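You operate a simulated robot arm through the tools that you are given. There is no shell and no other tool. Be economical: measure what you need, move in short steps, check, and stop when the job is done.

Carry out the task below with a simulated two-armed robot. There is one attempt and no reset: what you move stays moved.

## Task
Turn the depth dial to 6 mm. Then open the upper bench drawer, take the black bracket from the inside of the upper bench drawer and leave it on the cover plate on the green mat by the roller press and shut the drawer again. Then press the zero button two times. Keep to this order. Set down upright: black bracket.

Only the result counts: the job must be done as asked and must still hold three seconds after the hand-in. Knocking over, shifting, dropping, spilling or breaking anything else fails it. A push-on lid holds only when it is set on centred and level and pressed home; a screw cap is set on level and turned clockwise until tight.

## Robot
Two 7-joint arms with two-finger parallel grippers on one trunk, on a base that drives. Base frame: it is fixed to the floor where the robot stands at the start and does not move with it; the origin is under the middle of the robot, x ahead of it, y to its left, z up. Readings come in mm, degrees, newtons and seconds.
The left shoulder is at the start at [50, 187, 1110], the right one opposite. Places, roughly: black bracket (6x5x5 cm) [-1600, -1600, 300]; depth dial [500, -100, 900]; upper bench drawer [-1600, -1700, 300]; zero button [-1700, -1100, 800]. Payload 3.43 kg a hand.
The TCP of each hand is the grasp point between the finger pads, 30 mm short of the fingertips. In the tool frame z runs along the fingers and y along their closing line. Largest opening 94 mm; finger width 28, thickness 10; the body of the gripper, 50 by 96 mm, starts 55 mm behind the TCP.
Orientation is told as [roll, pitch, yaw] about the base's x, y, z axes, in that order, counted from this pose: with the fingers straight down and closing along the base's y, the tool's x points along the base's -x, its y along +y and its z along -z.

## Interface
- The arms move only by the tool move_arm. It takes "left_targets", "right_targets" or both (then of equal length, played together; a hand with none holds still); each is one flat list of numbers, 7 for each row, row after row: the shift along the tool's x, y, z in mm, then the turn, a rotation vector about the tool's x, y, z in degrees, then the opening, from 0 (shut) to 1 (fully open). In form: [x, y, z, rx, ry, rz, hand, x, y, z, rx, ry, rz, hand, ...]. A call has 1 to 12 rows; each row shifts and turns the commanded pose from where the row before left it, along the tool's axes as they then stand. A row lasts 0.2 s, in which the tool goes at most 50 mm and 8.6 degrees; a call with a longer step from one row to the next is refused whole, and so is a gripper value outside its range. Where a pose cannot be reached the arm comes as near as it can. A force on the tool above 40 N (or 10 N above the force at the start of the call, whichever is more), or a blocked arm, ends the call early, and 0.2 s more pass. Each finger travels about 153 mm/s and halts on what it meets, pressing with about 36 N; the grip force reading is that of the motor and also rises with nothing between the fingers. The clock runs only during rows and for 0.2 s after the last one: add rows that do not move to give the fingers time. It gives the time, the measured TCP pose, the force on the tool (base axes), the opening and the grip force at its end, in the units of the frame above (readings bear some noise), with the torque about the TCP (base axes, N m) and any sound that the robot's microphone picked up.
- Cameras (640 x 400 px; columns grow to the right, rows downward): "scene" is now at [139.3, -16.3, 1283.5]; the picture's right is [-0.05, -1.00, 0.00], its down [-0.35, 0.02, -0.94] and it looks along [0.93, -0.05, -0.35] (base axes); focal length 214 px, centre (320, 200). "left" rides on the left gripper at [76, -14, -103] in its tool frame; the picture's right is [0.18, 0.98, 0.00], its down [-0.75, 0.14, -0.64] and it looks along [-0.63, 0.12, 0.77] (tool axes); focal length 243 px, centre (320, 200). "right" rides on the right gripper at [76, 14, -102] in its tool frame; the picture's right is [-0.18, 0.98, 0.00], its down [-0.75, -0.14, -0.64] and it looks along [-0.63, -0.12, 0.77] (tool axes); focal length 243 px, centre (320, 200). There is no depth. A picture from a camera that has moved, and an enlarged one, comes with that camera's place and axes in the base frame and with its lens. The place of the scene camera against the robot may be out by one fixed shift of up to 25 mm in any direction.
- grab_frame(camera): a new picture of that camera. No time passes.
- raise_lower(by): slides the trunk up (or, below 0, down) by that many mm; the arms and the scene camera ride with it, the base frame stays. It gives what a move gives, with no picture.
- steer(legs): drives the robot by 1 to 6 legs, each [ahead, left, turn to the left] in mm, mm and degrees, along the robot's own axes; the way and the turn of a leg run together, so that a leg with both is an arc; at most 1500 mm and 180 degrees a leg. The arms and the cameras ride along, it lands a little off, and it stops where it bumps. It gives what a move gives.
- head_to(pan, tilt): turns the head with the scene camera to pan (to the left, within 80 degrees either way) and tilt (down, from -29 to 69), counted from straight ahead of the robot. It gives what a move gives.
- zoom(camera, box): a new picture of the part [left, top, right, bottom] of that camera's present view, enlarged. No time passes.
- close_job(): hands the job in; it is judged then, once.

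Work in short steps. Places have to be worked out from the pictures, the camera data and where the tool is seen: move nearer, look again, correct. Check each grasp and each placing, and mend what went wrong. You have 165 turns and 118 pictures in all, those below and enlarged ones among them. Open the grippers and draw the arms clear of the work before you hand the job in, unless the task says otherwise; then end with one line.

The tools are called as name(argument=value, ...) on one line, values as JSON. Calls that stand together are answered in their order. move_arm: Moves the arms, as the interface text tells. Its arguments: {"type":"object","properties":{"left_targets":{"type":"array"},"right_targets":{"type":"array"}},"required":[]} The other tools are called the same way: raise_lower (by) slides the trunk up or down; steer (legs) drives the base; head_to (pan, tilt) turns the head that bears the scene camera; grab_frame (camera) takes a picture; zoom (camera, box) takes an enlarged picture of a part of a camera's view; close_job () hands the job in.

At the start:

```text
clock: 0.0
left_position: [388.0, 107.5, 1200.5]
left_orientation: [-0.1, 0.0, 0.1]
left_wrist_force: [-0.3, -0.1, 0.7]
left_ft_torque: [-0.02, -0.02, -0.01]
left_gripper_width: 94.1
left_finger_force: 0.0
right_position: [300.9, -164.5, 1253.4]
right_orientation: [0.0, 0.0, -0.1]
right_wrist_force: [-0.3, 0.0, -0.5]
right_ft_torque: [0.04, -0.02, -0.04]
right_gripper_width: 93.6
right_finger_force: 0.2
trunk travel left (down, up): [-325.0, 107.0]
robot x, y, heading: [1.9, -0.3, -0.1]
head pan, tilt: [-3.0, 20.6]
```

scene: 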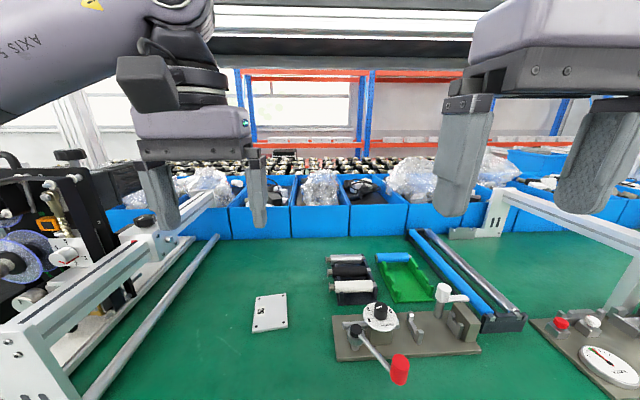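
right: 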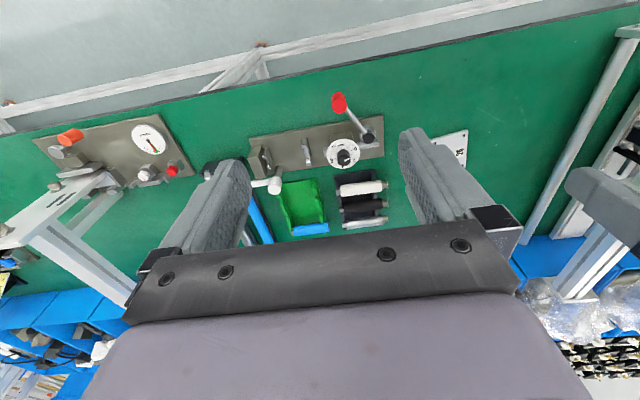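
left: 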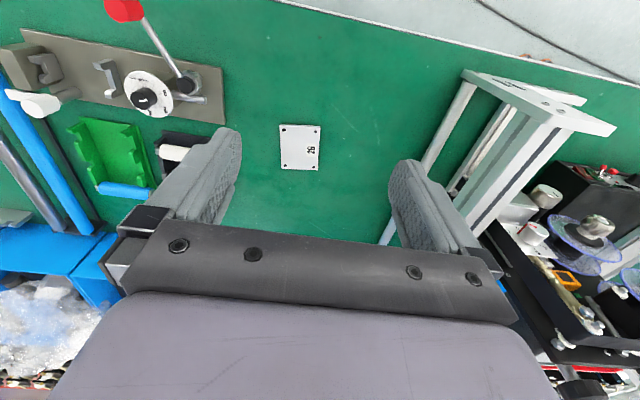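

The dial looks to be the white disc with a black knob on the brown plate ahead. I zoom in to read it from two cameras.

zoom(camera="scene", box=[320, 270, 480, 370])

zoom(camera="left", box=[90, 50, 218, 130])

zoom(camera="right", box=[280, 110, 408, 190])

```text
4.00 times, centred on (400, 320) of scene
camera zoom: at [139.3, -16.3, 1283.5], right [-0.05, -1.0, 0.0], down [-0.35, 0.02, -0.94], along [0.93, -0.05, -0.35], focal length 858 px, centre (0, -280)
```

zoom: 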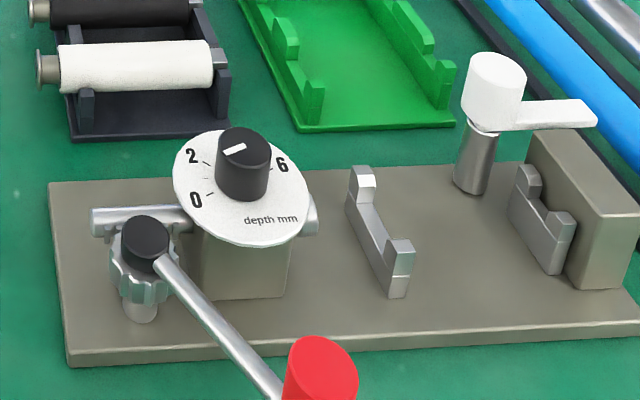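

```text
5.00 times, centred on (154, 90) of left
camera zoom: at [314.0, 94.6, 1303.7], right [-0.19, 0.98, 0.0], down [0.75, 0.14, 0.64], along [0.63, 0.12, -0.77], focal length 1213 px, centre (1150, 750)
```

zoom: 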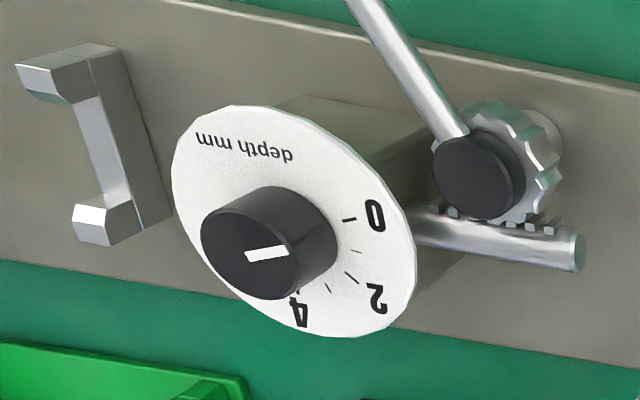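

```text
5.00 times, centred on (344, 150) of right
camera zoom: at [221.9, -149.2, 1355.1], right [0.19, 0.98, 0.0], down [0.75, -0.14, 0.64], along [0.63, -0.12, -0.77], focal length 1213 px, centre (200, 450)
```

zoom: 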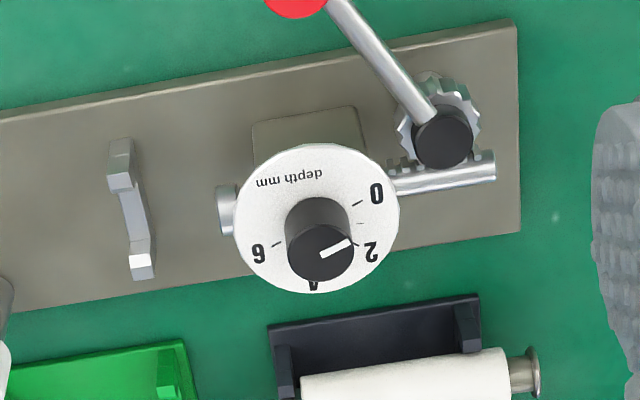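

Triangulating from the two hand cameras, I put the knob top near [486, -149, 917]. The pointer reads about 0 and the scale increases clockwise. I draw the left hand back, then drive nearer in a cautious first step.

move_arm(left_targets=[40, 0, 0, 0, 0, 0, 1, 40, 0, 0, 0, 0, 0, 1, 40, 0, 0, 0, 0, 0, 1, 0, 0, 0, 0, 0, 0, 1])

steer(legs=[[130, -70, 0]])

head_to(pan=0, tilt=50)

grab_frame(camera="scene")

```text
clock: 1.0
left_position: [270.0, 107.8, 1200.8]
left_orientation: [0.0, 0.0, 0.1]
left_wrist_force: [-0.2, 0.1, -0.1]
left_ft_torque: [-0.03, -0.04, 0.0]
left_gripper_width: 94.0
left_finger_force: 0.1
right_position: [299.7, -163.6, 1254.1]
right_orientation: [0.1, 0.0, -0.1]
right_wrist_force: [0.4, 0.4, 0.6]
right_ft_torque: [-0.01, 0.01, 0.03]
right_gripper_width: 93.8
right_finger_force: 0.0
trunk travel left (down, up): [-325.0, 107.0]
robot x, y, heading: [-0.3, 1.5, 0.3]
head pan, tilt: [-3.0, 20.6]
```

```text
clock: 2.3
left_position: [292.9, 52.0, 1200.8]
left_orientation: [-0.1, 0.1, 0.2]
left_wrist_force: [-0.7, 0.3, 0.2]
left_ft_torque: [-0.02, 0.0, 0.05]
left_gripper_width: 93.8
left_finger_force: 0.1
right_position: [323.1, -219.5, 1253.7]
right_orientation: [0.1, 0.1, 0.2]
right_wrist_force: [-0.2, 0.1, 0.2]
right_ft_torque: [-0.07, -0.01, -0.01]
right_gripper_width: 94.0
right_finger_force: 0.0
trunk travel left (down, up): [-325.0, 107.0]
robot x, y, heading: [24.0, -56.8, 0.3]
head pan, tilt: [-3.0, 20.6]
stopped in leg 1: the robot was blocked; the commanded pose is now the measured one
```

```text
clock: 3.2
left_position: [296.9, 51.9, 1195.8]
left_orientation: [0.6, -0.3, 0.6]
left_wrist_force: [36.1, 27.0, -68.6]
left_ft_torque: [-2.28, -3.17, -2.41]
left_gripper_width: 93.9
left_finger_force: 0.0
right_position: [323.9, -220.6, 1253.5]
right_orientation: [0.0, -0.1, 0.2]
right_wrist_force: [-0.6, -0.7, 0.6]
right_ft_torque: [0.04, 0.01, -0.02]
right_gripper_width: 93.7
right_finger_force: 0.0
trunk travel left (down, up): [-325.0, 107.0]
robot x, y, heading: [25.6, -56.2, 0.1]
head pan, tilt: [0.0, 50.0]
```

```text
111 pictures are left
camera scene: at [156.7, -67.1, 1256.7], right [0.01, -1.0, 0.0], down [-0.61, -0.01, -0.79], along [0.79, 0.01, -0.61], focal length 214 px, centre (320, 200)
```

scene: 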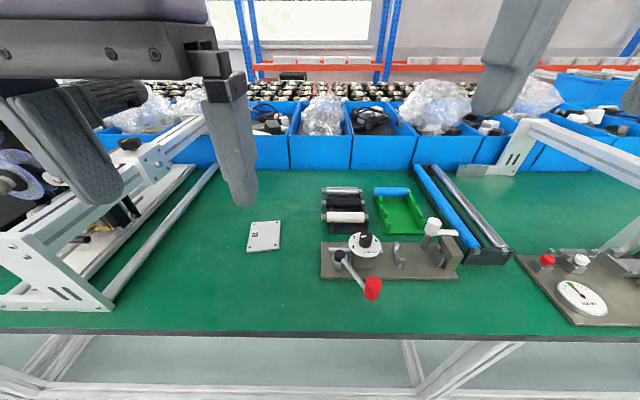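

The head tilt pushed against the left hand, and the base bumped the bench at x≈24. I move the left hand forward and left, clear of the head, before doing anything else.

move_arm(left_targets=[-30, 30, 0, 0, 0, 0, 1, -30, 40, 0, 0, 0, 0, 1, 0, 40, 0, 0, 0, 0, 1, 0, 40, 0, 0, 0, 0, 1, 0, 0, 0, 0, 0, 0, 1])

```text
clock: 4.4
left_position: [351.9, 202.0, 1198.5]
left_orientation: [0.0, 0.0, 0.3]
left_wrist_force: [-0.4, 0.1, 0.0]
left_ft_torque: [-0.01, 0.04, -0.01]
left_gripper_width: 94.1
left_finger_force: 0.0
right_position: [324.6, -219.9, 1253.3]
right_orientation: [0.1, 0.0, 0.2]
right_wrist_force: [-0.2, 0.2, -0.7]
right_ft_torque: [0.01, 0.02, 0.0]
right_gripper_width: 94.2
right_finger_force: 0.1
trunk travel left (down, up): [-325.0, 107.0]
robot x, y, heading: [27.4, -54.7, 0.2]
head pan, tilt: [0.0, 50.0]
```

The left hand is free. I now test the right hand's reach by moving it above the dial at z≈1060.

move_arm(right_targets=[-27, 12, 32, 0, 0, 0, 1, -27, 12, 32, 0, 0, 0, 1, -27, 12, 32, 0, 0, 0, 1, -27, 12, 32, 0, 0, 0, 1, -27, 12, 32, 0, 0, 0, 1, -27, 12, 32, 0, 0, 0, 1, 0, 0, 0, 0, 0, 0, 1])

grab_frame(camera="right")

```text
clock: 6.0
left_position: [352.7, 203.1, 1199.5]
left_orientation: [-0.1, -0.1, 0.3]
left_wrist_force: [1.2, 0.1, 0.1]
left_ft_torque: [0.0, -0.01, -0.02]
left_gripper_width: 93.9
left_finger_force: 0.1
right_position: [485.4, -148.5, 1061.8]
right_orientation: [0.1, 0.0, 0.2]
right_wrist_force: [-0.5, 0.3, 1.2]
right_ft_torque: [0.0, 0.0, 0.0]
right_gripper_width: 94.0
right_finger_force: 0.0
trunk travel left (down, up): [-325.0, 107.0]
robot x, y, heading: [20.8, -58.0, 0.4]
head pan, tilt: [0.0, 50.0]
```

```text
110 pictures are left
camera right: at [408.2, -132.9, 1162.5], right [0.18, 0.98, 0.0], down [0.75, -0.14, 0.64], along [0.63, -0.11, -0.77], focal length 243 px, centre (320, 200)
```

right: 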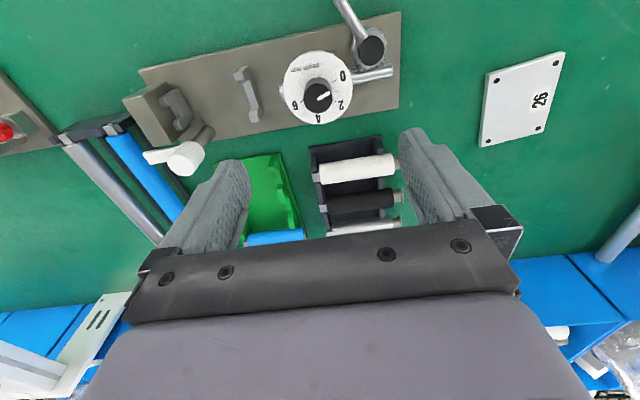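

The reach works here. I zoom on the dial to fix its position and the tick angles.

zoom(camera="right", box=[256, 40, 384, 120])

```text
5.00 times, centred on (320, 80) of right
camera zoom: at [408.2, -132.9, 1162.5], right [0.18, 0.98, 0.0], down [0.75, -0.14, 0.64], along [0.63, -0.11, -0.77], focal length 1213 px, centre (320, 800)
```

zoom: 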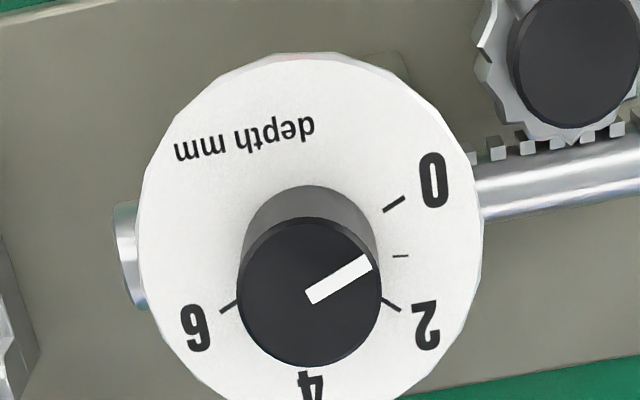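

The ticks are 30° per mm and the pointer is at 0, so it needs a 180° clockwise turn. I pre-turn the wrist by −90° above the dial, which also gives me another viewpoint.

move_arm(right_targets=[0, 0, 0, 0, 0, -8.2, 0.6, 0, 0, 0, 0, 0, -8.2, 0.6, 0, 0, 0, 0, 0, -8.2, 0.6, 0, 0, 0, 0, 0, -8.2, 0.6, 0, 0, 0, 0, 0, -8.2, 0.6, 0, 0, 0, 0, 0, -8.2, 0.6, 0, 0, 0, 0, 0, -8.2, 0.6, 0, 0, 0, 0, 0, -8.2, 0.6, 0, 0, 0, 0, 0, -8.2, 0.6, 0, 0, 0, 0, 0, -8.2, 0.6, 0, 0, 0, 0, 0, -8, 0.6, 0, 0, 0, 0, 0, 0, 0.6])

grab_frame(camera="right")

```text
clock: 8.6
left_position: [353.7, 202.7, 1199.1]
left_orientation: [0.0, 0.0, 0.2]
left_wrist_force: [0.1, -0.1, 0.3]
left_ft_torque: [0.04, -0.04, -0.01]
left_gripper_width: 93.9
left_finger_force: 0.0
right_position: [380.9, -96.3, 1069.3]
right_orientation: [1.0, -0.8, 83.8]
right_wrist_force: [0.2, -0.8, 0.4]
right_ft_torque: [-0.03, 0.01, 0.01]
right_gripper_width: 56.2
right_finger_force: 0.1
right hand out of reach, approached as far as the arm can: row 8, 9, 10, 11
trunk travel left (down, up): [-325.0, 107.0]
robot x, y, heading: [23.5, -60.6, -0.2]
head pan, tilt: [0.0, 50.0]
```

```text
108 pictures are left
camera right: at [358.8, -171.0, 1170.3], right [-0.96, 0.29, 0.02], down [0.23, 0.72, 0.65], along [0.17, 0.63, -0.76], focal length 243 px, centre (320, 200)
```

right: 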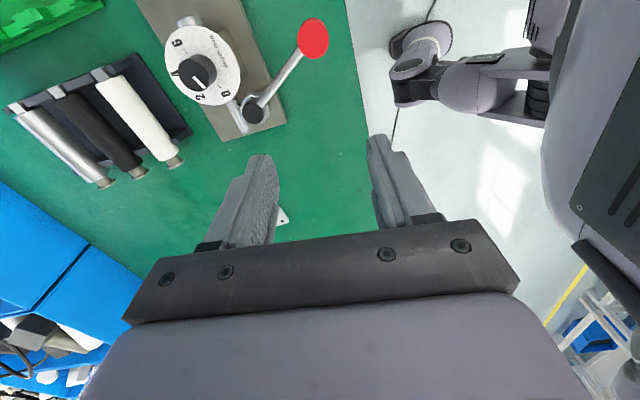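

The arm could not hold position past about −57°, so I will use several shorter regrasps. I turn back to about yaw 28 and return over the dial.

move_arm(right_targets=[0, 0, 0, 0, 0, 8, 0.5, 0, 0, 0, 0, 0, 8, 0.5, 0, 0, 0, 0, 0, 8, 0.5, 0, 0, 0, 0, 0, 8, 0.5, 0, 0, 0, 0, 0, 8, 0.5, 0, 0, 0, 0, 0, 8, 0.5, 0, 0, 0, 0, 0, 8, 0.5, 0, 0, 0, 0, 0, 0, 0.5])

```text
clock: 10.4
left_position: [353.8, 202.5, 1199.0]
left_orientation: [-0.2, 0.1, 0.2]
left_wrist_force: [0.3, -0.3, -0.4]
left_ft_torque: [-0.01, 0.02, 0.01]
left_gripper_width: 93.9
left_finger_force: 0.1
right_position: [380.6, -97.2, 1069.6]
right_orientation: [1.3, 0.4, 27.7]
right_wrist_force: [0.6, 0.0, 0.9]
right_ft_torque: [0.03, 0.03, -0.03]
right_gripper_width: 47.0
right_finger_force: 0.0
trunk travel left (down, up): [-325.0, 107.0]
robot x, y, heading: [21.1, -58.5, 0.1]
head pan, tilt: [0.0, 50.0]
```

I move back over the dial centre and down to about z=1010 to refine the centre.

move_arm(right_targets=[-22.2, -30.8, 0, 0, 0, 0, 0.5, -22.2, -30.8, 0, 0, 0, 0, 0.5, -22.2, -30.8, 0, 0, 0, 0, 0.5, 0, 0, 30, 0, 0, 0, 0.5, 0, 0, 30, 0, 0, 0, 0.5, 0, 0, 0, 0, 0, 0, 0.5])

grab_frame(camera="right")

```text
clock: 11.8
left_position: [352.6, 204.1, 1199.4]
left_orientation: [-0.1, 0.0, 0.3]
left_wrist_force: [-0.5, -0.3, 0.9]
left_ft_torque: [-0.01, -0.05, 0.02]
left_gripper_width: 94.0
left_finger_force: 0.1
right_position: [482.4, -145.5, 1007.4]
right_orientation: [1.2, 0.4, 27.9]
right_wrist_force: [-0.4, 0.5, -0.4]
right_ft_torque: [0.03, -0.01, 0.01]
right_gripper_width: 46.9
right_finger_force: 0.1
trunk travel left (down, up): [-325.0, 107.0]
robot x, y, heading: [26.2, -54.7, 0.4]
head pan, tilt: [0.0, 50.0]
```

```text
107 pictures are left
camera right: at [408.9, -169.2, 1109.1], right [-0.3, 0.95, 0.02], down [0.74, 0.22, 0.63], along [0.6, 0.2, -0.77], focal length 243 px, centre (320, 200)
```

right: 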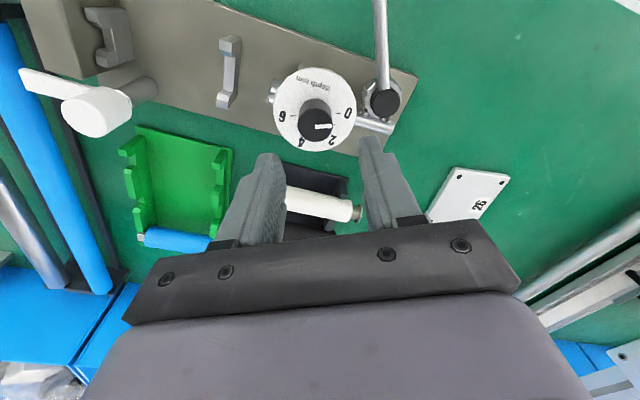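

The knob centre comes out at about (484, −147), with the top at 917. I descend to z≈928, the fingers straddling the knob.

move_arm(right_targets=[0, -3.5, 30, 0, 0, 0, 0.5, 0, 0, 30, 0, 0, 0, 0.5, 0, 0, 18, 0, 0, 0, 0.5, 0, 0, 0, 0, 0, 0, 0.5])

grab_frame(camera="right")

```text
clock: 12.8
left_position: [350.0, 202.6, 1200.4]
left_orientation: [-0.1, -0.1, 0.3]
left_wrist_force: [-0.9, -0.5, -0.2]
left_ft_torque: [0.02, -0.01, 0.0]
left_gripper_width: 93.9
left_finger_force: 0.0
right_position: [482.3, -146.9, 938.4]
right_orientation: [1.1, -0.6, 28.0]
right_wrist_force: [-10.6, -4.9, 16.0]
right_ft_torque: [-0.63, 0.27, -0.38]
right_gripper_width: 46.3
right_finger_force: 0.1
trunk travel left (down, up): [-325.0, 107.0]
robot x, y, heading: [24.8, -59.7, 0.2]
head pan, tilt: [0.0, 50.0]
stopped in row 4 (right hand): the force on the tool passed its limit at 45 N (the readings are from after the stop); the commanded pose is now the measured one
```

```text
106 pictures are left
camera right: at [407.7, -172.1, 1039.5], right [-0.3, 0.95, 0.02], down [0.73, 0.21, 0.65], along [0.61, 0.21, -0.76], focal length 243 px, centre (320, 200)
```

right: 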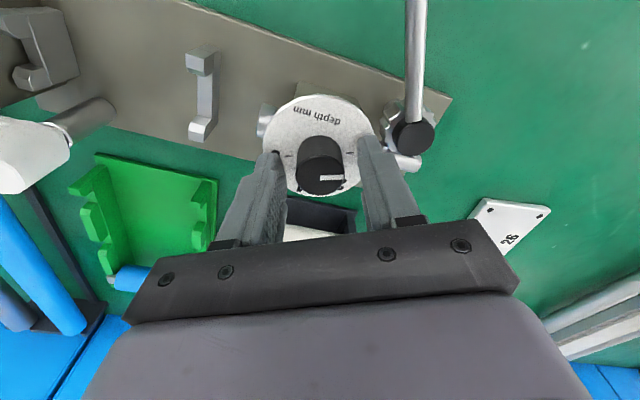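

The fingers met something at tip height around 907. I zoom in to see what they touch.

zoom(camera="right", box=[240, 80, 448, 210])

zoom(camera="scene", box=[300, 180, 460, 280])

```text
3.08 times, centred on (344, 145) of right
camera zoom: at [407.7, -172.1, 1039.5], right [-0.3, 0.95, 0.02], down [0.73, 0.21, 0.65], along [0.61, 0.21, -0.76], focal length 746 px, centre (246, 369)
```

zoom: 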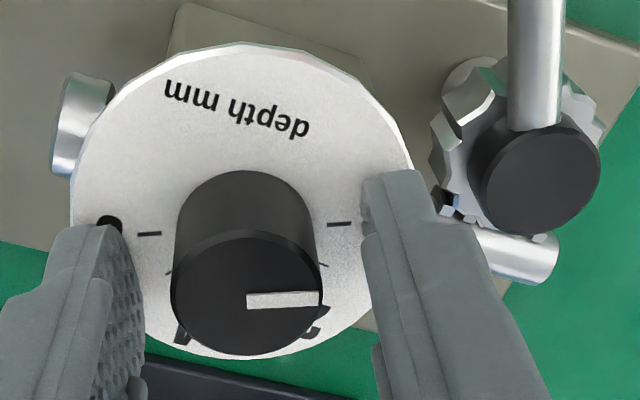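

```text
4.00 times, centred on (380, 230) of scene
camera zoom: at [144.5, -68.8, 1239.3], right [0.0, -1.0, 0.0], down [-0.76, 0.0, -0.64], along [0.64, 0.0, -0.76], focal length 858 px, centre (80, 80)
```

zoom: 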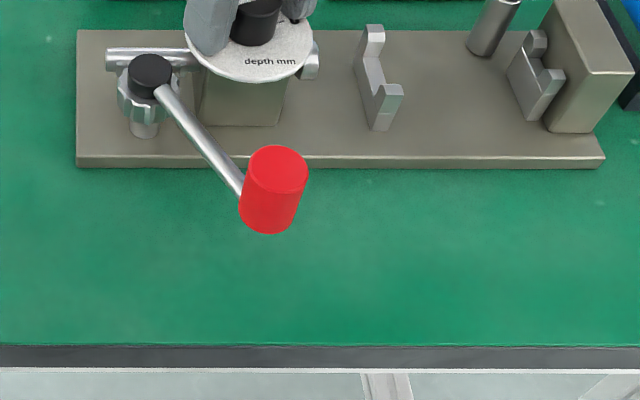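

The fingertips rest on the tilted disc, straddling the knob. I lift 3 mm and close on the knob.

move_arm(right_targets=[0, 0, -3, 0, 0, 0, 0.5, 0, 0, 0, 0, 0, 0, 0.3, 0, 0, 0, 0, 0, 0, 0.2, 0, 0, 0, 0, 0, 0, 0.2])

```text
clock: 13.8
left_position: [352.1, 203.9, 1198.7]
left_orientation: [-0.1, -0.1, 0.3]
left_wrist_force: [-1.0, 0.0, 0.8]
left_ft_torque: [0.03, -0.01, 0.01]
left_gripper_width: 93.8
left_finger_force: 0.1
right_position: [484.4, -147.3, 938.9]
right_orientation: [1.2, -0.5, 27.9]
right_wrist_force: [-1.2, 0.8, 3.1]
right_ft_torque: [-0.7, -0.99, 0.02]
right_gripper_width: 26.8
right_finger_force: 45.4
trunk travel left (down, up): [-325.0, 107.0]
robot x, y, heading: [24.8, -58.0, 0.2]
head pan, tilt: [0.0, 50.0]
```

The knob is gripped at 27 mm. I turn 56° clockwise.

move_arm(right_targets=[0, 0, 0, 0, 0, 8, 0.15, 0, 0, 0, 0, 0, 8, 0.15, 0, 0, 0, 0, 0, 8, 0.15, 0, 0, 0, 0, 0, 8, 0.15, 0, 0, 0, 0, 0, 8, 0.15, 0, 0, 0, 0, 0, 8, 0.15, 0, 0, 0, 0, 0, 8, 0.15, 0, 0, 0, 0, 0, 0, 0.15])

grab_frame(camera="right")

```text
clock: 15.6
left_position: [352.1, 201.2, 1201.0]
left_orientation: [0.1, 0.0, 0.3]
left_wrist_force: [-0.6, 0.3, -0.5]
left_ft_torque: [0.01, -0.02, -0.02]
left_gripper_width: 94.3
left_finger_force: 0.0
right_position: [484.9, -150.4, 938.5]
right_orientation: [0.8, 0.5, -28.4]
right_wrist_force: [1.6, -21.7, 5.4]
right_ft_torque: [-1.53, -0.39, 0.11]
right_gripper_width: 26.8
right_finger_force: 45.1
trunk travel left (down, up): [-325.0, 107.0]
robot x, y, heading: [21.9, -57.7, 0.4]
head pan, tilt: [0.0, 50.0]
```

```text
103 pictures are left
camera right: at [423.8, -103.0, 1040.8], right [0.63, 0.78, 0.01], down [0.6, -0.49, 0.63], along [0.5, -0.39, -0.77], focal length 243 px, centre (320, 200)
```

right: 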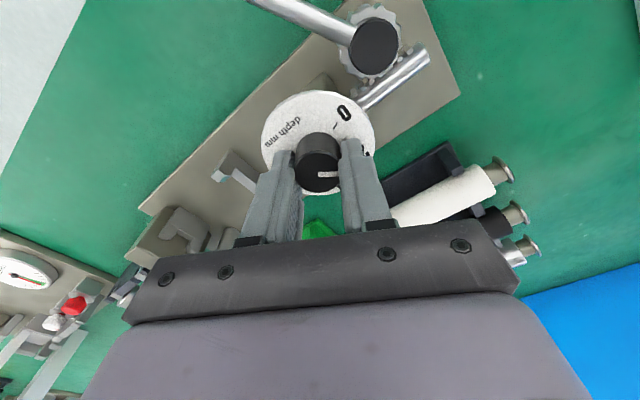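

It turned with the hand. I continue another 32°.

move_arm(right_targets=[0, 0, 0, 0, 0, 8, 0.15, 0, 0, 0, 0, 0, 8, 0.15, 0, 0, 0, 0, 0, 8, 0.15, 0, 0, 0, 0, 0, 8, 0.15, 0, 0, 0, 0, 0, 0, 0.15])

```text
clock: 16.8
left_position: [350.7, 199.5, 1200.5]
left_orientation: [0.1, -0.1, 0.3]
left_wrist_force: [-0.4, -0.4, -0.2]
left_ft_torque: [0.01, 0.03, 0.01]
left_gripper_width: 93.8
left_finger_force: 0.0
right_position: [482.9, -153.0, 938.3]
right_orientation: [-0.1, 0.8, -60.3]
right_wrist_force: [-12.6, -34.2, 1.6]
right_ft_torque: [-0.47, -0.06, 0.11]
right_gripper_width: 26.4
right_finger_force: 45.1
trunk travel left (down, up): [-325.0, 107.0]
robot x, y, heading: [23.4, -56.4, 0.3]
head pan, tilt: [0.0, 50.0]
```

88° done, with side force building up. I release and check the position and pointer.

move_arm(right_targets=[0, 0, 0, 0, 0, 0, 0.5, 0, 0, 0, 0, 0, 0, 0.5])

zoom(camera="right", box=[224, 80, 416, 200])

```text
clock: 17.4
left_position: [353.2, 202.9, 1198.7]
left_orientation: [0.0, 0.1, 0.3]
left_wrist_force: [0.0, 0.5, 0.2]
left_ft_torque: [-0.02, -0.04, 0.0]
left_gripper_width: 94.0
left_finger_force: 0.0
right_position: [484.6, -146.6, 938.1]
right_orientation: [0.5, 1.2, -60.0]
right_wrist_force: [0.2, 0.4, 0.7]
right_ft_torque: [0.03, 0.01, 0.02]
right_gripper_width: 47.0
right_finger_force: 0.0
trunk travel left (down, up): [-325.0, 107.0]
robot x, y, heading: [23.8, -59.8, 0.2]
head pan, tilt: [0.0, 50.0]
```

```text
3.33 times, centred on (320, 140) of right
camera zoom: at [458.4, -74.0, 1041.9], right [0.94, 0.33, 0.0], down [0.26, -0.74, 0.63], along [0.21, -0.59, -0.78], focal length 809 px, centre (320, 400)
```

zoom: 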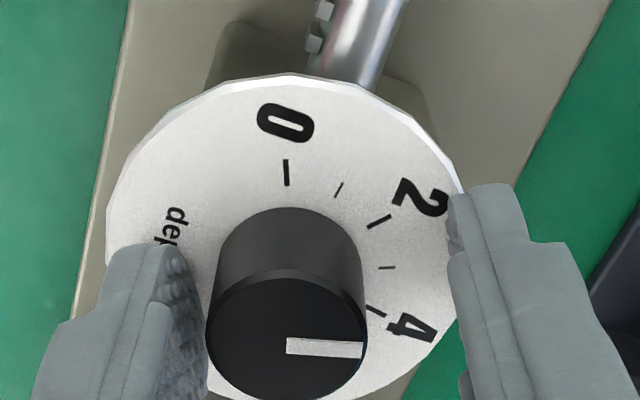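

No slip: the pointer is at about 3 mm. I infer the knob's true centre is near (481, −149). I recentre, turn back −88°, and regrasp.

move_arm(right_targets=[-0.3, -4.3, -3, 0, 0, -8, 0.55, 0, 0, 0, 0, 0, -8, 0.55, 0, 0, 0, 0, 0, -8, 0.55, 0, 0, 0, 0, 0, -8, 0.55, 0, 0, 0, 0, 0, -8, 0.55, 0, 0, 0, 0, 0, -8, 0.55, 0, 0, 0, 0, 0, -8, 0.55, 0, 0, 0, 0, 0, -8, 0.55, 0, 0, 0, 0, 0, -8, 0.55, 0, 0, 0, 0, 0, -8, 0.55, 0, 0, 0, 0, 0, -8, 0.55, 0, 0, 0, 0, 0, 0, 0.55])

zoom(camera="right", box=[224, 80, 416, 200])

```text
clock: 20.0
left_position: [352.2, 203.1, 1198.6]
left_orientation: [0.0, 0.0, 0.3]
left_wrist_force: [0.0, 0.5, -0.1]
left_ft_torque: [0.03, -0.01, 0.01]
left_gripper_width: 93.8
left_finger_force: 0.0
right_position: [482.4, -150.2, 941.2]
right_orientation: [1.1, -0.4, 28.0]
right_wrist_force: [-1.4, 0.7, -0.4]
right_ft_torque: [-0.01, 0.0, -0.02]
right_gripper_width: 51.7
right_finger_force: 0.0
trunk travel left (down, up): [-325.0, 107.0]
robot x, y, heading: [21.0, -61.0, 0.5]
head pan, tilt: [0.0, 50.0]
```

```text
3.33 times, centred on (320, 140) of right
camera zoom: at [406.7, -173.8, 1042.5], right [-0.3, 0.95, 0.02], down [0.73, 0.22, 0.64], along [0.61, 0.21, -0.76], focal length 809 px, centre (320, 400)
```

zoom: 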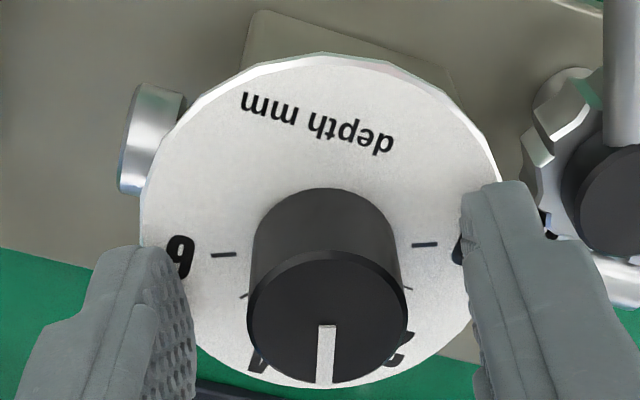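

It is well centred now. I lower 2 mm and close.

move_arm(right_targets=[0, 0, 2.5, 0, 0, 0, 0.3, 0, 0, 0, 0, 0, 0, 0.15, 0, 0, 0, 0, 0, 0, 0.15])

move_arm(right_targets=[0, 0, 0, 0, 0, 8.4, 0.15, 0, 0, 0, 0, 0, 8.4, 0.15, 0, 0, 0, 0, 0, 8.4, 0.15, 0, 0, 0, 0, 0, 8.4, 0.15, 0, 0, 0, 0, 0, 8.4, 0.15, 0, 0, 0, 0, 0, 8.4, 0.15, 0, 0, 0, 0, 0, 8.4, 0.15, 0, 0, 0, 0, 0, 8.4, 0.15, 0, 0, 0, 0, 0, 8.4, 0.15, 0, 0, 0, 0, 0, 8.4, 0.15, 0, 0, 0, 0, 0, 8, 0.15, 0, 0, 0, 0, 0, 0, 0.15])

zoom(camera="right", box=[224, 80, 416, 200])

```text
clock: 20.8
left_position: [352.5, 203.9, 1199.4]
left_orientation: [-0.1, 0.0, 0.4]
left_wrist_force: [-0.7, -0.1, 0.4]
left_ft_torque: [-0.02, 0.02, 0.0]
left_gripper_width: 94.2
left_finger_force: 0.1
right_position: [480.5, -148.9, 939.6]
right_orientation: [1.0, -0.4, 28.0]
right_wrist_force: [-1.7, 5.5, 6.3]
right_ft_torque: [-0.91, -0.4, 0.01]
right_gripper_width: 26.7
right_finger_force: 45.0
trunk travel left (down, up): [-325.0, 107.0]
robot x, y, heading: [24.9, -57.8, -0.1]
head pan, tilt: [0.0, 50.0]
```

```text
clock: 23.4
left_position: [351.3, 202.2, 1199.7]
left_orientation: [-0.2, 0.0, 0.3]
left_wrist_force: [-0.1, -0.2, -0.3]
left_ft_torque: [-0.01, -0.02, 0.0]
left_gripper_width: 94.2
left_finger_force: 0.0
right_position: [480.4, -150.0, 939.4]
right_orientation: [0.2, 1.2, -64.2]
right_wrist_force: [-0.5, -0.8, 10.5]
right_ft_torque: [-0.11, 0.48, 0.39]
right_gripper_width: 26.6
right_finger_force: 44.7
trunk travel left (down, up): [-325.0, 107.0]
robot x, y, heading: [27.7, -56.0, 0.3]
head pan, tilt: [0.0, 50.0]
```

```text
3.33 times, centred on (320, 140) of right
camera zoom: at [459.4, -75.8, 1042.1], right [0.97, 0.26, 0.0], down [0.2, -0.75, 0.63], along [0.17, -0.6, -0.78], focal length 809 px, centre (320, 400)
```

zoom: 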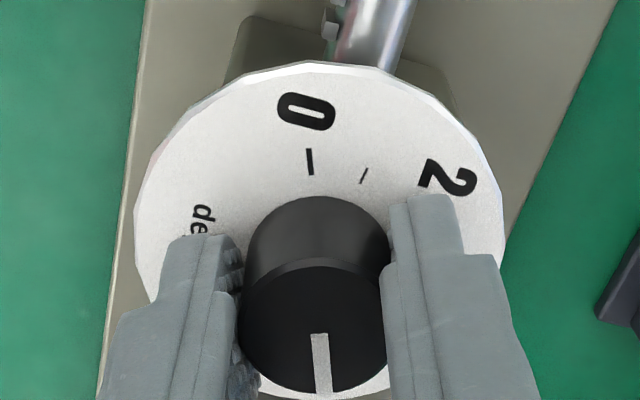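

The pointer lies exactly opposite the 0 tick. I release, lift, and turn back to check from a better angle.

move_arm(right_targets=[0, 0, 0, 0, 0, 0, 0.5, 0, 0, 0, 0, 0, 0, 0.5, 0, 0, -30, 0, 0, 0, 0.55, 0, 0, -40, 0, 0, -8, 0.55, 0, 0, -40, 0, 0, -8, 0.55, 0, 0, 0, 0, 0, -8, 0.55, 0, 0, 0, 0, 0, -8, 0.55, 0, 0, 0, 0, 0, -8, 0.55, 0, 0, 0, 0, 0, -8, 0.55, 0, 0, 0, 0, 0, -8, 0.55, 0, 0, 0, 0, 0, -8, 0.55, 0, 0, 0, 0, 0, 0, 0.55])

zoom(camera="right", box=[256, 40, 384, 120])

```text
clock: 26.0
left_position: [351.5, 202.2, 1199.2]
left_orientation: [-0.1, 0.0, 0.3]
left_wrist_force: [0.3, 0.2, -0.2]
left_ft_torque: [0.03, 0.01, 0.0]
left_gripper_width: 93.8
left_finger_force: 0.0
right_position: [480.5, -153.7, 1049.1]
right_orientation: [1.2, 0.2, 0.0]
right_wrist_force: [-0.2, -0.4, -0.4]
right_ft_torque: [0.0, -0.02, -0.01]
right_gripper_width: 51.7
right_finger_force: 0.1
trunk travel left (down, up): [-325.0, 107.0]
robot x, y, heading: [20.9, -55.9, 0.4]
head pan, tilt: [0.0, 50.0]
```

```text
5.00 times, centred on (320, 80) of right
camera zoom: at [404.6, -138.9, 1151.0], right [0.18, 0.98, 0.02], down [0.76, -0.15, 0.64], along [0.63, -0.1, -0.77], focal length 1213 px, centre (320, 800)
```

zoom: 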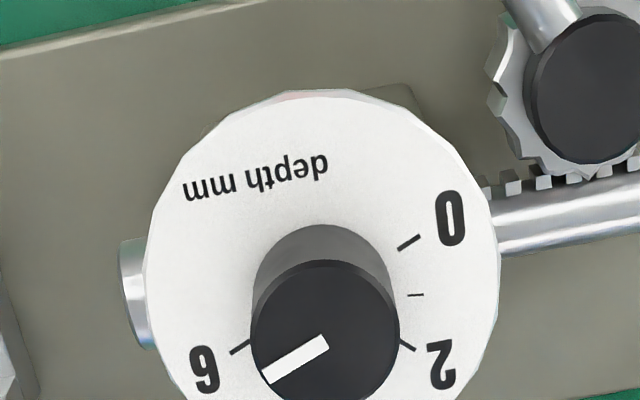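

The pointer aligns with the 6 tick, so the dial is done. I raise and retract the right hand, back away, and turn to the right to look at the other bench.

move_arm(right_targets=[0, -5, -45, 0, 0, 0, 1, 0, -5, -45, 0, 0, 0, 1, 30, -10, -35, 0, 0, 0, 1, 30, -10, -35, 0, 0, 0, 1, 40, -10, -20, 0, 0, 0, 1, 40, -10, 0, 0, 0, 0, 1, 0, 0, 0, 0, 0, 0, 1])

steer(legs=[[-450, 0, 0], [0, 0, -110]])

head_to(pan=-15, tilt=20)

grab_frame(camera="scene")

```text
clock: 27.6
left_position: [352.9, 203.0, 1199.1]
left_orientation: [-0.1, 0.0, 0.3]
left_wrist_force: [0.7, -0.6, 0.0]
left_ft_torque: [-0.01, 0.01, 0.02]
left_gripper_width: 93.9
left_finger_force: 0.0
right_position: [340.7, -204.2, 1226.7]
right_orientation: [1.2, 0.2, -0.1]
right_wrist_force: [0.2, -0.9, -0.2]
right_ft_torque: [0.02, -0.04, 0.02]
right_gripper_width: 94.1
right_finger_force: 0.0
trunk travel left (down, up): [-325.0, 107.0]
robot x, y, heading: [24.0, -59.6, 0.2]
head pan, tilt: [0.0, 50.0]
```

```text
clock: 34.9
left_position: [-291.7, -455.7, 1199.2]
left_orientation: [-0.2, 0.0, -109.2]
left_wrist_force: [0.4, -0.2, 0.3]
left_ft_torque: [0.0, 0.02, 0.01]
left_gripper_width: 94.1
left_finger_force: 0.0
right_position: [-672.1, -309.1, 1227.4]
right_orientation: [1.1, 0.2, -109.6]
right_wrist_force: [-0.1, 0.1, 0.1]
right_ft_torque: [0.0, -0.01, 0.02]
right_gripper_width: 94.2
right_finger_force: 0.1
trunk travel left (down, up): [-325.0, 107.0]
robot x, y, heading: [-433.2, -61.3, -109.1]
head pan, tilt: [0.0, 50.0]
```

```text
clock: 35.9
left_position: [-291.3, -456.2, 1199.5]
left_orientation: [-0.1, 0.0, -109.3]
left_wrist_force: [-0.5, -0.6, -0.1]
left_ft_torque: [-0.01, -0.05, -0.01]
left_gripper_width: 93.7
left_finger_force: 0.0
right_position: [-672.4, -309.6, 1228.1]
right_orientation: [1.2, 0.2, -109.6]
right_wrist_force: [-0.1, -0.4, 0.0]
right_ft_torque: [0.01, 0.0, 0.03]
right_gripper_width: 93.8
right_finger_force: 0.0
trunk travel left (down, up): [-325.0, 107.0]
robot x, y, heading: [-426.7, -58.5, -109.4]
head pan, tilt: [-15.0, 20.0]
```

```text
98 pictures are left
camera scene: at [-510.2, -202.4, 1284.5], right [-0.83, 0.56, 0.0], down [0.19, 0.28, -0.94], along [-0.53, -0.78, -0.34], focal length 214 px, centre (320, 200)
```

scene: 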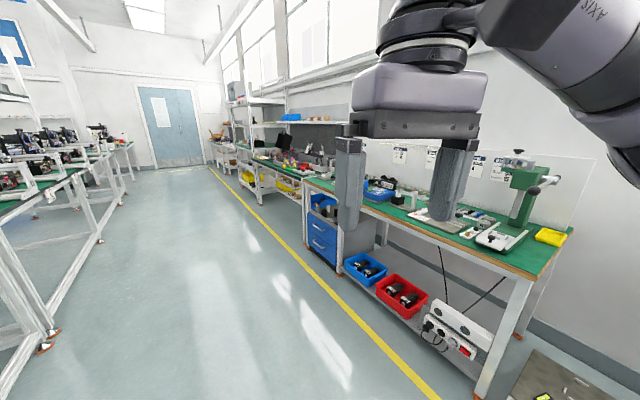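

The second bench runs along the right wall with a blue drawer cabinet under it. I zoom in on the cabinet and the bench top.

zoom(camera="scene", box=[280, 140, 440, 240])

zoom(camera="scene", box=[400, 150, 592, 270])

```text
4.00 times, centred on (360, 190) of scene
camera zoom: at [-510.2, -202.4, 1284.5], right [-0.83, 0.56, 0.0], down [0.19, 0.28, -0.94], along [-0.53, -0.78, -0.34], focal length 858 px, centre (160, 240)
```

zoom: 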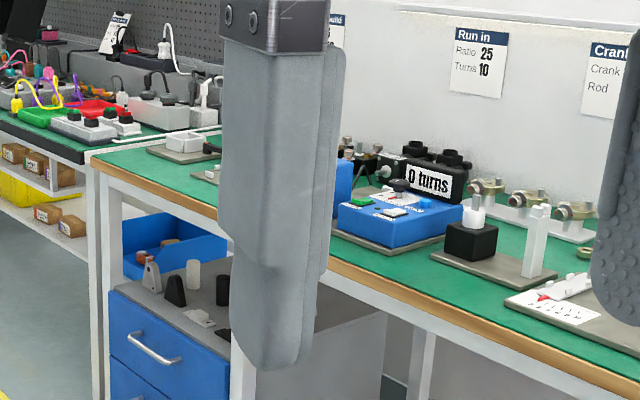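

```text
3.33 times, centred on (496, 210) of scene
camera zoom: at [-510.2, -202.4, 1284.5], right [-0.83, 0.56, 0.0], down [0.19, 0.28, -0.94], along [-0.53, -0.78, -0.34], focal length 715 px, centre (-267, 167)
```

zoom: 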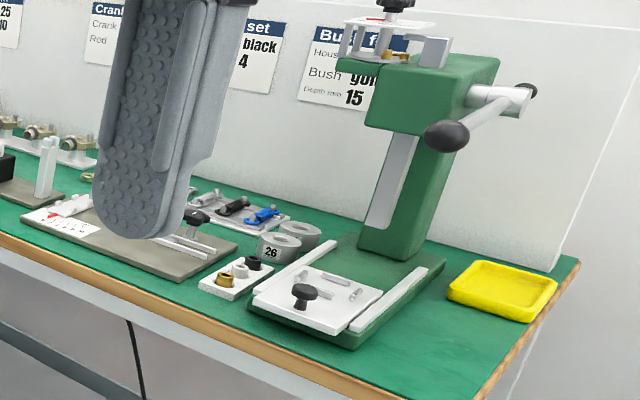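

The zero button is probably on the blue "0 turns" counter. I drive down the aisle to stand before the drawer cabinet, facing it.

steer(legs=[[820, 0, 0], [820, 0, 0], [0, 0, -71]])

head_to(pan=0, tilt=40)

grab_frame(camera="scene")

```text
clock: 47.3
left_position: [-1309.1, -1849.8, 1199.1]
left_orientation: [-0.1, 0.0, 179.0]
left_wrist_force: [0.9, -0.1, 0.0]
left_ft_torque: [0.01, 0.03, -0.02]
left_gripper_width: 94.1
left_finger_force: 0.1
right_position: [-1288.4, -1443.3, 1227.4]
right_orientation: [1.2, 0.2, 178.6]
right_wrist_force: [0.3, -1.3, 0.0]
right_ft_torque: [0.03, 0.0, 0.0]
right_gripper_width: 94.2
right_finger_force: 0.1
trunk travel left (down, up): [-325.0, 107.0]
robot x, y, heading: [-969.1, -1598.8, 179.0]
head pan, tilt: [-15.0, 20.0]
```

```text
clock: 48.1
left_position: [-1308.2, -1849.9, 1199.5]
left_orientation: [-0.1, 0.0, 179.1]
left_wrist_force: [-0.2, 0.1, -1.1]
left_ft_torque: [0.02, 0.02, 0.01]
left_gripper_width: 94.0
left_finger_force: 0.1
right_position: [-1288.9, -1442.3, 1227.9]
right_orientation: [1.2, 0.1, 178.6]
right_wrist_force: [0.8, 0.8, -0.4]
right_ft_torque: [0.03, -0.02, -0.02]
right_gripper_width: 94.0
right_finger_force: 0.0
trunk travel left (down, up): [-325.0, 107.0]
robot x, y, heading: [-969.9, -1596.4, 179.1]
head pan, tilt: [0.0, 40.0]
```

```text
95 pictures are left
camera scene: at [-1128.9, -1606.3, 1253.2], right [0.02, 1.0, 0.0], down [0.64, -0.01, -0.77], along [-0.77, 0.01, -0.64], focal length 214 px, centre (320, 200)
```

scene: 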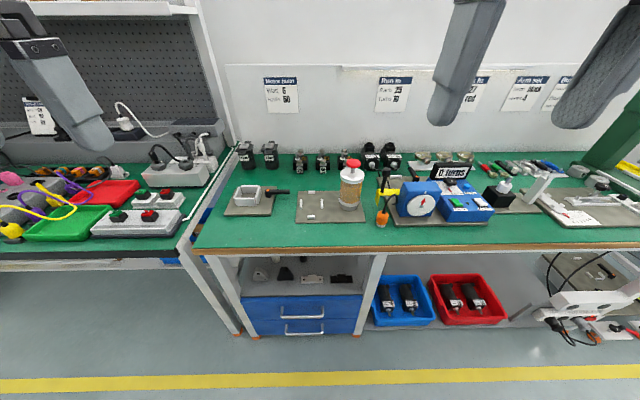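

The upper drawer's handle is at about x=−1490, y=−1680, z≈320. I lower the trunk fully so the arms and camera get down to drawer height, then look.

raise_lower(by=-320)

grab_frame(camera="scene")

grab_frame(camera="left")

```text
clock: 51.3
left_position: [-1309.5, -1850.3, 880.2]
left_orientation: [-0.1, -0.1, 179.0]
left_wrist_force: [-0.5, -0.4, -0.5]
left_ft_torque: [0.01, 0.02, 0.01]
left_gripper_width: 93.8
left_finger_force: 0.0
right_position: [-1290.6, -1443.2, 906.5]
right_orientation: [1.2, 0.2, 178.6]
right_wrist_force: [-0.1, -0.1, 0.2]
right_ft_torque: [0.0, 0.02, 0.0]
right_gripper_width: 94.2
right_finger_force: 0.0
trunk travel left (down, up): [-5.0, 427.0]
robot x, y, heading: [-974.1, -1600.1, 179.1]
head pan, tilt: [0.0, 40.0]
```

```text
94 pictures are left
camera scene: at [-1128.9, -1606.4, 933.2], right [0.02, 1.0, 0.0], down [0.64, -0.01, -0.77], along [-0.77, 0.01, -0.64], focal length 214 px, centre (320, 200)
```

scene: 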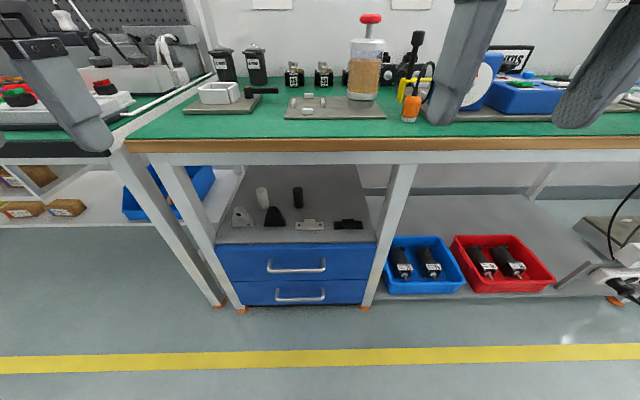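

```text
93 pictures are left
camera left: at [-1231.2, -1835.6, 982.0], right [0.17, -0.99, 0.0], down [-0.76, -0.13, 0.64], along [-0.63, -0.11, -0.77], focal length 243 px, centre (320, 200)
```

left: 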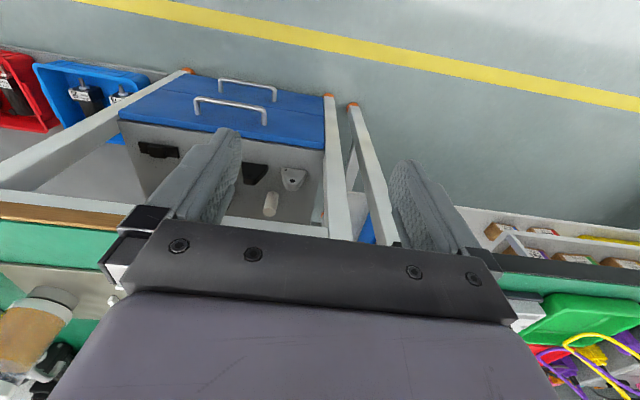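

The handle bar seems to be around x≈−1465, y≈−1680, z≈405. I lower the left hand in front of the cabinet to get a close camera view.

move_arm(left_targets=[0, -17, 40, 0, 0, 0, 0.6, 0, -17, 40, 0, 0, 0, 0.6, 0, -17, 40, 0, 0, 0, 0.6, 0, -17, 40, 0, 0, 0, 0.6, 0, -17, 40, 0, 0, 0, 0.6, 0, -17, 40, 0, 0, 0, 0.6, 0, -17, 40, 0, 0, 0, 0.6, 0, -17, 40, 0, 0, 0, 0.6, 0, 0, 0, 0, 0, 0, 0.6])

grab_frame(camera="left")

```text
clock: 53.3
left_position: [-1306.2, -1713.4, 560.1]
left_orientation: [-0.1, -0.1, 179.0]
left_wrist_force: [0.2, -0.1, 0.7]
left_ft_torque: [0.02, 0.01, -0.01]
left_gripper_width: 56.6
left_finger_force: 0.1
right_position: [-1289.3, -1443.9, 907.8]
right_orientation: [1.2, 0.1, 178.7]
right_wrist_force: [0.0, 0.5, -0.1]
right_ft_torque: [-0.02, -0.01, -0.03]
right_gripper_width: 94.2
right_finger_force: 0.0
trunk travel left (down, up): [-5.0, 427.0]
robot x, y, heading: [-977.9, -1598.2, 179.0]
head pan, tilt: [0.0, 40.0]
```

```text
92 pictures are left
camera left: at [-1229.3, -1699.1, 661.8], right [0.17, -0.99, 0.0], down [-0.76, -0.13, 0.64], along [-0.63, -0.11, -0.77], focal length 243 px, centre (320, 200)
```

left: 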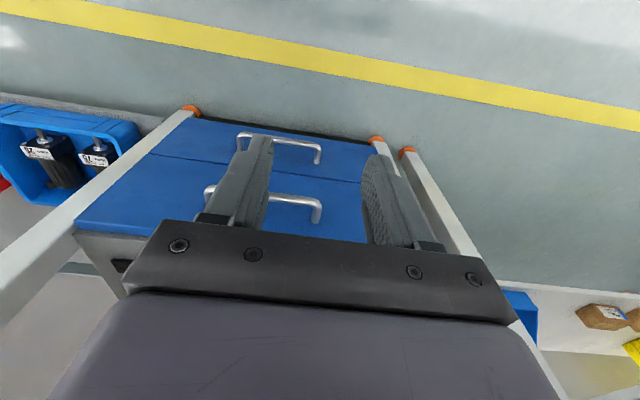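

The hand camera puts the handle bar at about (−1471, −1655, 375). I move the left hand forward and pitch it 60° toward the cabinet.

move_arm(left_targets=[-40, -20, 0, 0, 0, 0, 0.6, -40, -20, 0, 0, 0, 0, 0.6, 0, -18, 0, 0, -8, 0, 0.6, 0, 0, 0, 0, -8, 0, 0.6, 0, 0, 0, 0, -8, 0, 0.6, 0, 0, 0, 0, -8, 0, 0.6, 0, 0, 0, 0, -8, 0, 0.6, 0, 0, 0, 0, -8, 0, 0.6, 0, 0, 0, 0, -8, 0, 0.6, 0, 0, 0, 0, -4, 0, 0.6, 0, 0, 0, 0, 0, 0, 0.6])

```text
clock: 55.7
left_position: [-1386.0, -1654.6, 559.5]
left_orientation: [-0.2, -60.0, 179.2]
left_wrist_force: [0.3, -0.4, 0.3]
left_ft_torque: [-0.01, 0.02, 0.01]
left_gripper_width: 56.5
left_finger_force: 0.0
right_position: [-1288.4, -1443.2, 905.9]
right_orientation: [1.2, 0.1, 178.6]
right_wrist_force: [0.1, -0.1, 0.8]
right_ft_torque: [-0.03, -0.03, -0.02]
right_gripper_width: 94.0
right_finger_force: 0.0
trunk travel left (down, up): [-5.0, 427.0]
robot x, y, heading: [-973.3, -1597.2, 178.9]
head pan, tilt: [0.0, 40.0]
```

The pitch is reached. Now I roll 90° about the tool axis so the fingers close vertically.

move_arm(left_targets=[0, 0, 0, 0, 0, 8.2, 0.6, 0, 0, 0, 0, 0, 8.2, 0.6, 0, 0, 0, 0, 0, 8.2, 0.6, 0, 0, 0, 0, 0, 8.2, 0.6, 0, 0, 0, 0, 0, 8.2, 0.6, 0, 0, 0, 0, 0, 8.2, 0.6, 0, 0, 0, 0, 0, 8.2, 0.6, 0, 0, 0, 0, 0, 8.2, 0.6, 0, 0, 0, 0, 0, 8.2, 0.6, 0, 0, 0, 0, 0, 8.2, 0.6, 0, 0, 0, 0, 0, 8, 0.6, 0, 0, 0, 0, 0, 0, 0.6])

grab_frame(camera="left")

```text
clock: 58.3
left_position: [-1384.9, -1655.3, 559.7]
left_orientation: [60.0, 0.0, 89.1]
left_wrist_force: [-0.7, -0.5, -0.3]
left_ft_torque: [0.0, -0.01, 0.01]
left_gripper_width: 56.1
left_finger_force: 0.0
right_position: [-1288.6, -1442.4, 907.4]
right_orientation: [1.1, 0.1, 178.6]
right_wrist_force: [0.0, 0.1, 0.6]
right_ft_torque: [0.02, 0.01, -0.05]
right_gripper_width: 93.7
right_finger_force: 0.0
trunk travel left (down, up): [-5.0, 427.0]
robot x, y, heading: [-973.4, -1599.8, 178.8]
head pan, tilt: [0.0, 40.0]
```

```text
91 pictures are left
camera left: at [-1289.8, -1731.1, 598.4], right [-0.49, -0.17, 0.85], down [0.5, 0.75, 0.44], along [-0.71, 0.64, -0.28], focal length 243 px, centre (320, 200)
```

left: 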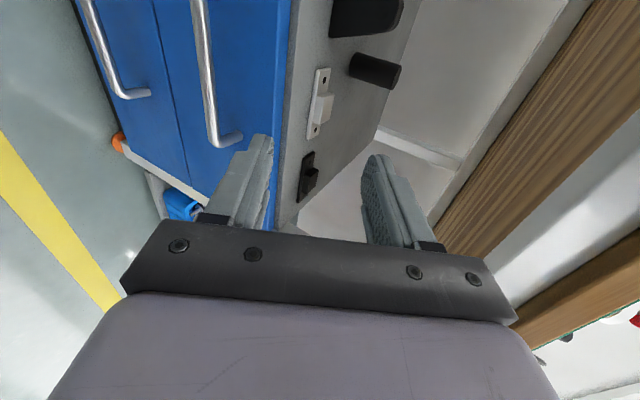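

The handle is confirmed at x≈−1472, z≈375, spanning y −1567 to −1740. I flatten the pitch to 80° and descend to level with the handle, staying about 80 mm in front.

move_arm(left_targets=[0, 0, 0, -7, 0, 0, 0.5, 0, 0, 0, -7, 0, 0, 0.5, 0, 0, 0, -6, 0, 0, 0.4, 0, -41.6, 8.6, 0, 0, 0, 0.4, 0, -41.6, 8.6, 0, 0, 0, 0.4, 0, -41.6, 8.6, 0, 0, 0, 0.4, 0, -41.6, 8.6, 0, 0, 0, 0.4, 0, 0, 0, 0, 0, 0, 0.4])

grab_frame(camera="left")

grab_frame(camera="scene")

```text
clock: 60.1
left_position: [-1384.3, -1598.2, 467.5]
left_orientation: [80.2, 0.0, 89.7]
left_wrist_force: [0.3, 0.5, -0.4]
left_ft_torque: [-0.01, -0.01, 0.0]
left_gripper_width: 37.7
left_finger_force: 0.1
left hand out of reach, approached as far as the arm can: row 4, 5, 6, 7
right_position: [-1289.9, -1442.3, 907.4]
right_orientation: [1.1, 0.2, 178.6]
right_wrist_force: [0.0, 0.6, -1.1]
right_ft_torque: [0.01, -0.02, 0.03]
right_gripper_width: 94.1
right_finger_force: 0.1
trunk travel left (down, up): [-5.0, 427.0]
robot x, y, heading: [-977.8, -1594.5, 178.8]
head pan, tilt: [0.0, 40.0]
```

```text
90 pictures are left
camera left: at [-1280.4, -1673.3, 471.1], right [-0.17, -0.18, 0.97], down [0.61, 0.75, 0.25], along [-0.77, 0.64, -0.01], focal length 243 px, centre (320, 200)
```

left: 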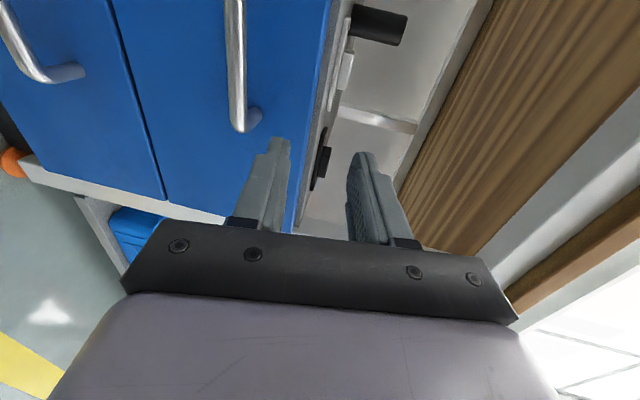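

```text
89 pictures are left
camera scene: at [-1129.7, -1606.8, 933.0], right [0.02, 1.0, 0.0], down [0.64, -0.01, -0.77], along [-0.77, 0.01, -0.64], focal length 214 px, centre (320, 200)
```

scene: 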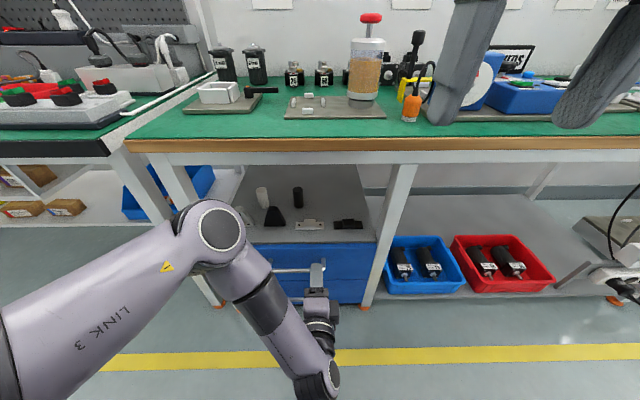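

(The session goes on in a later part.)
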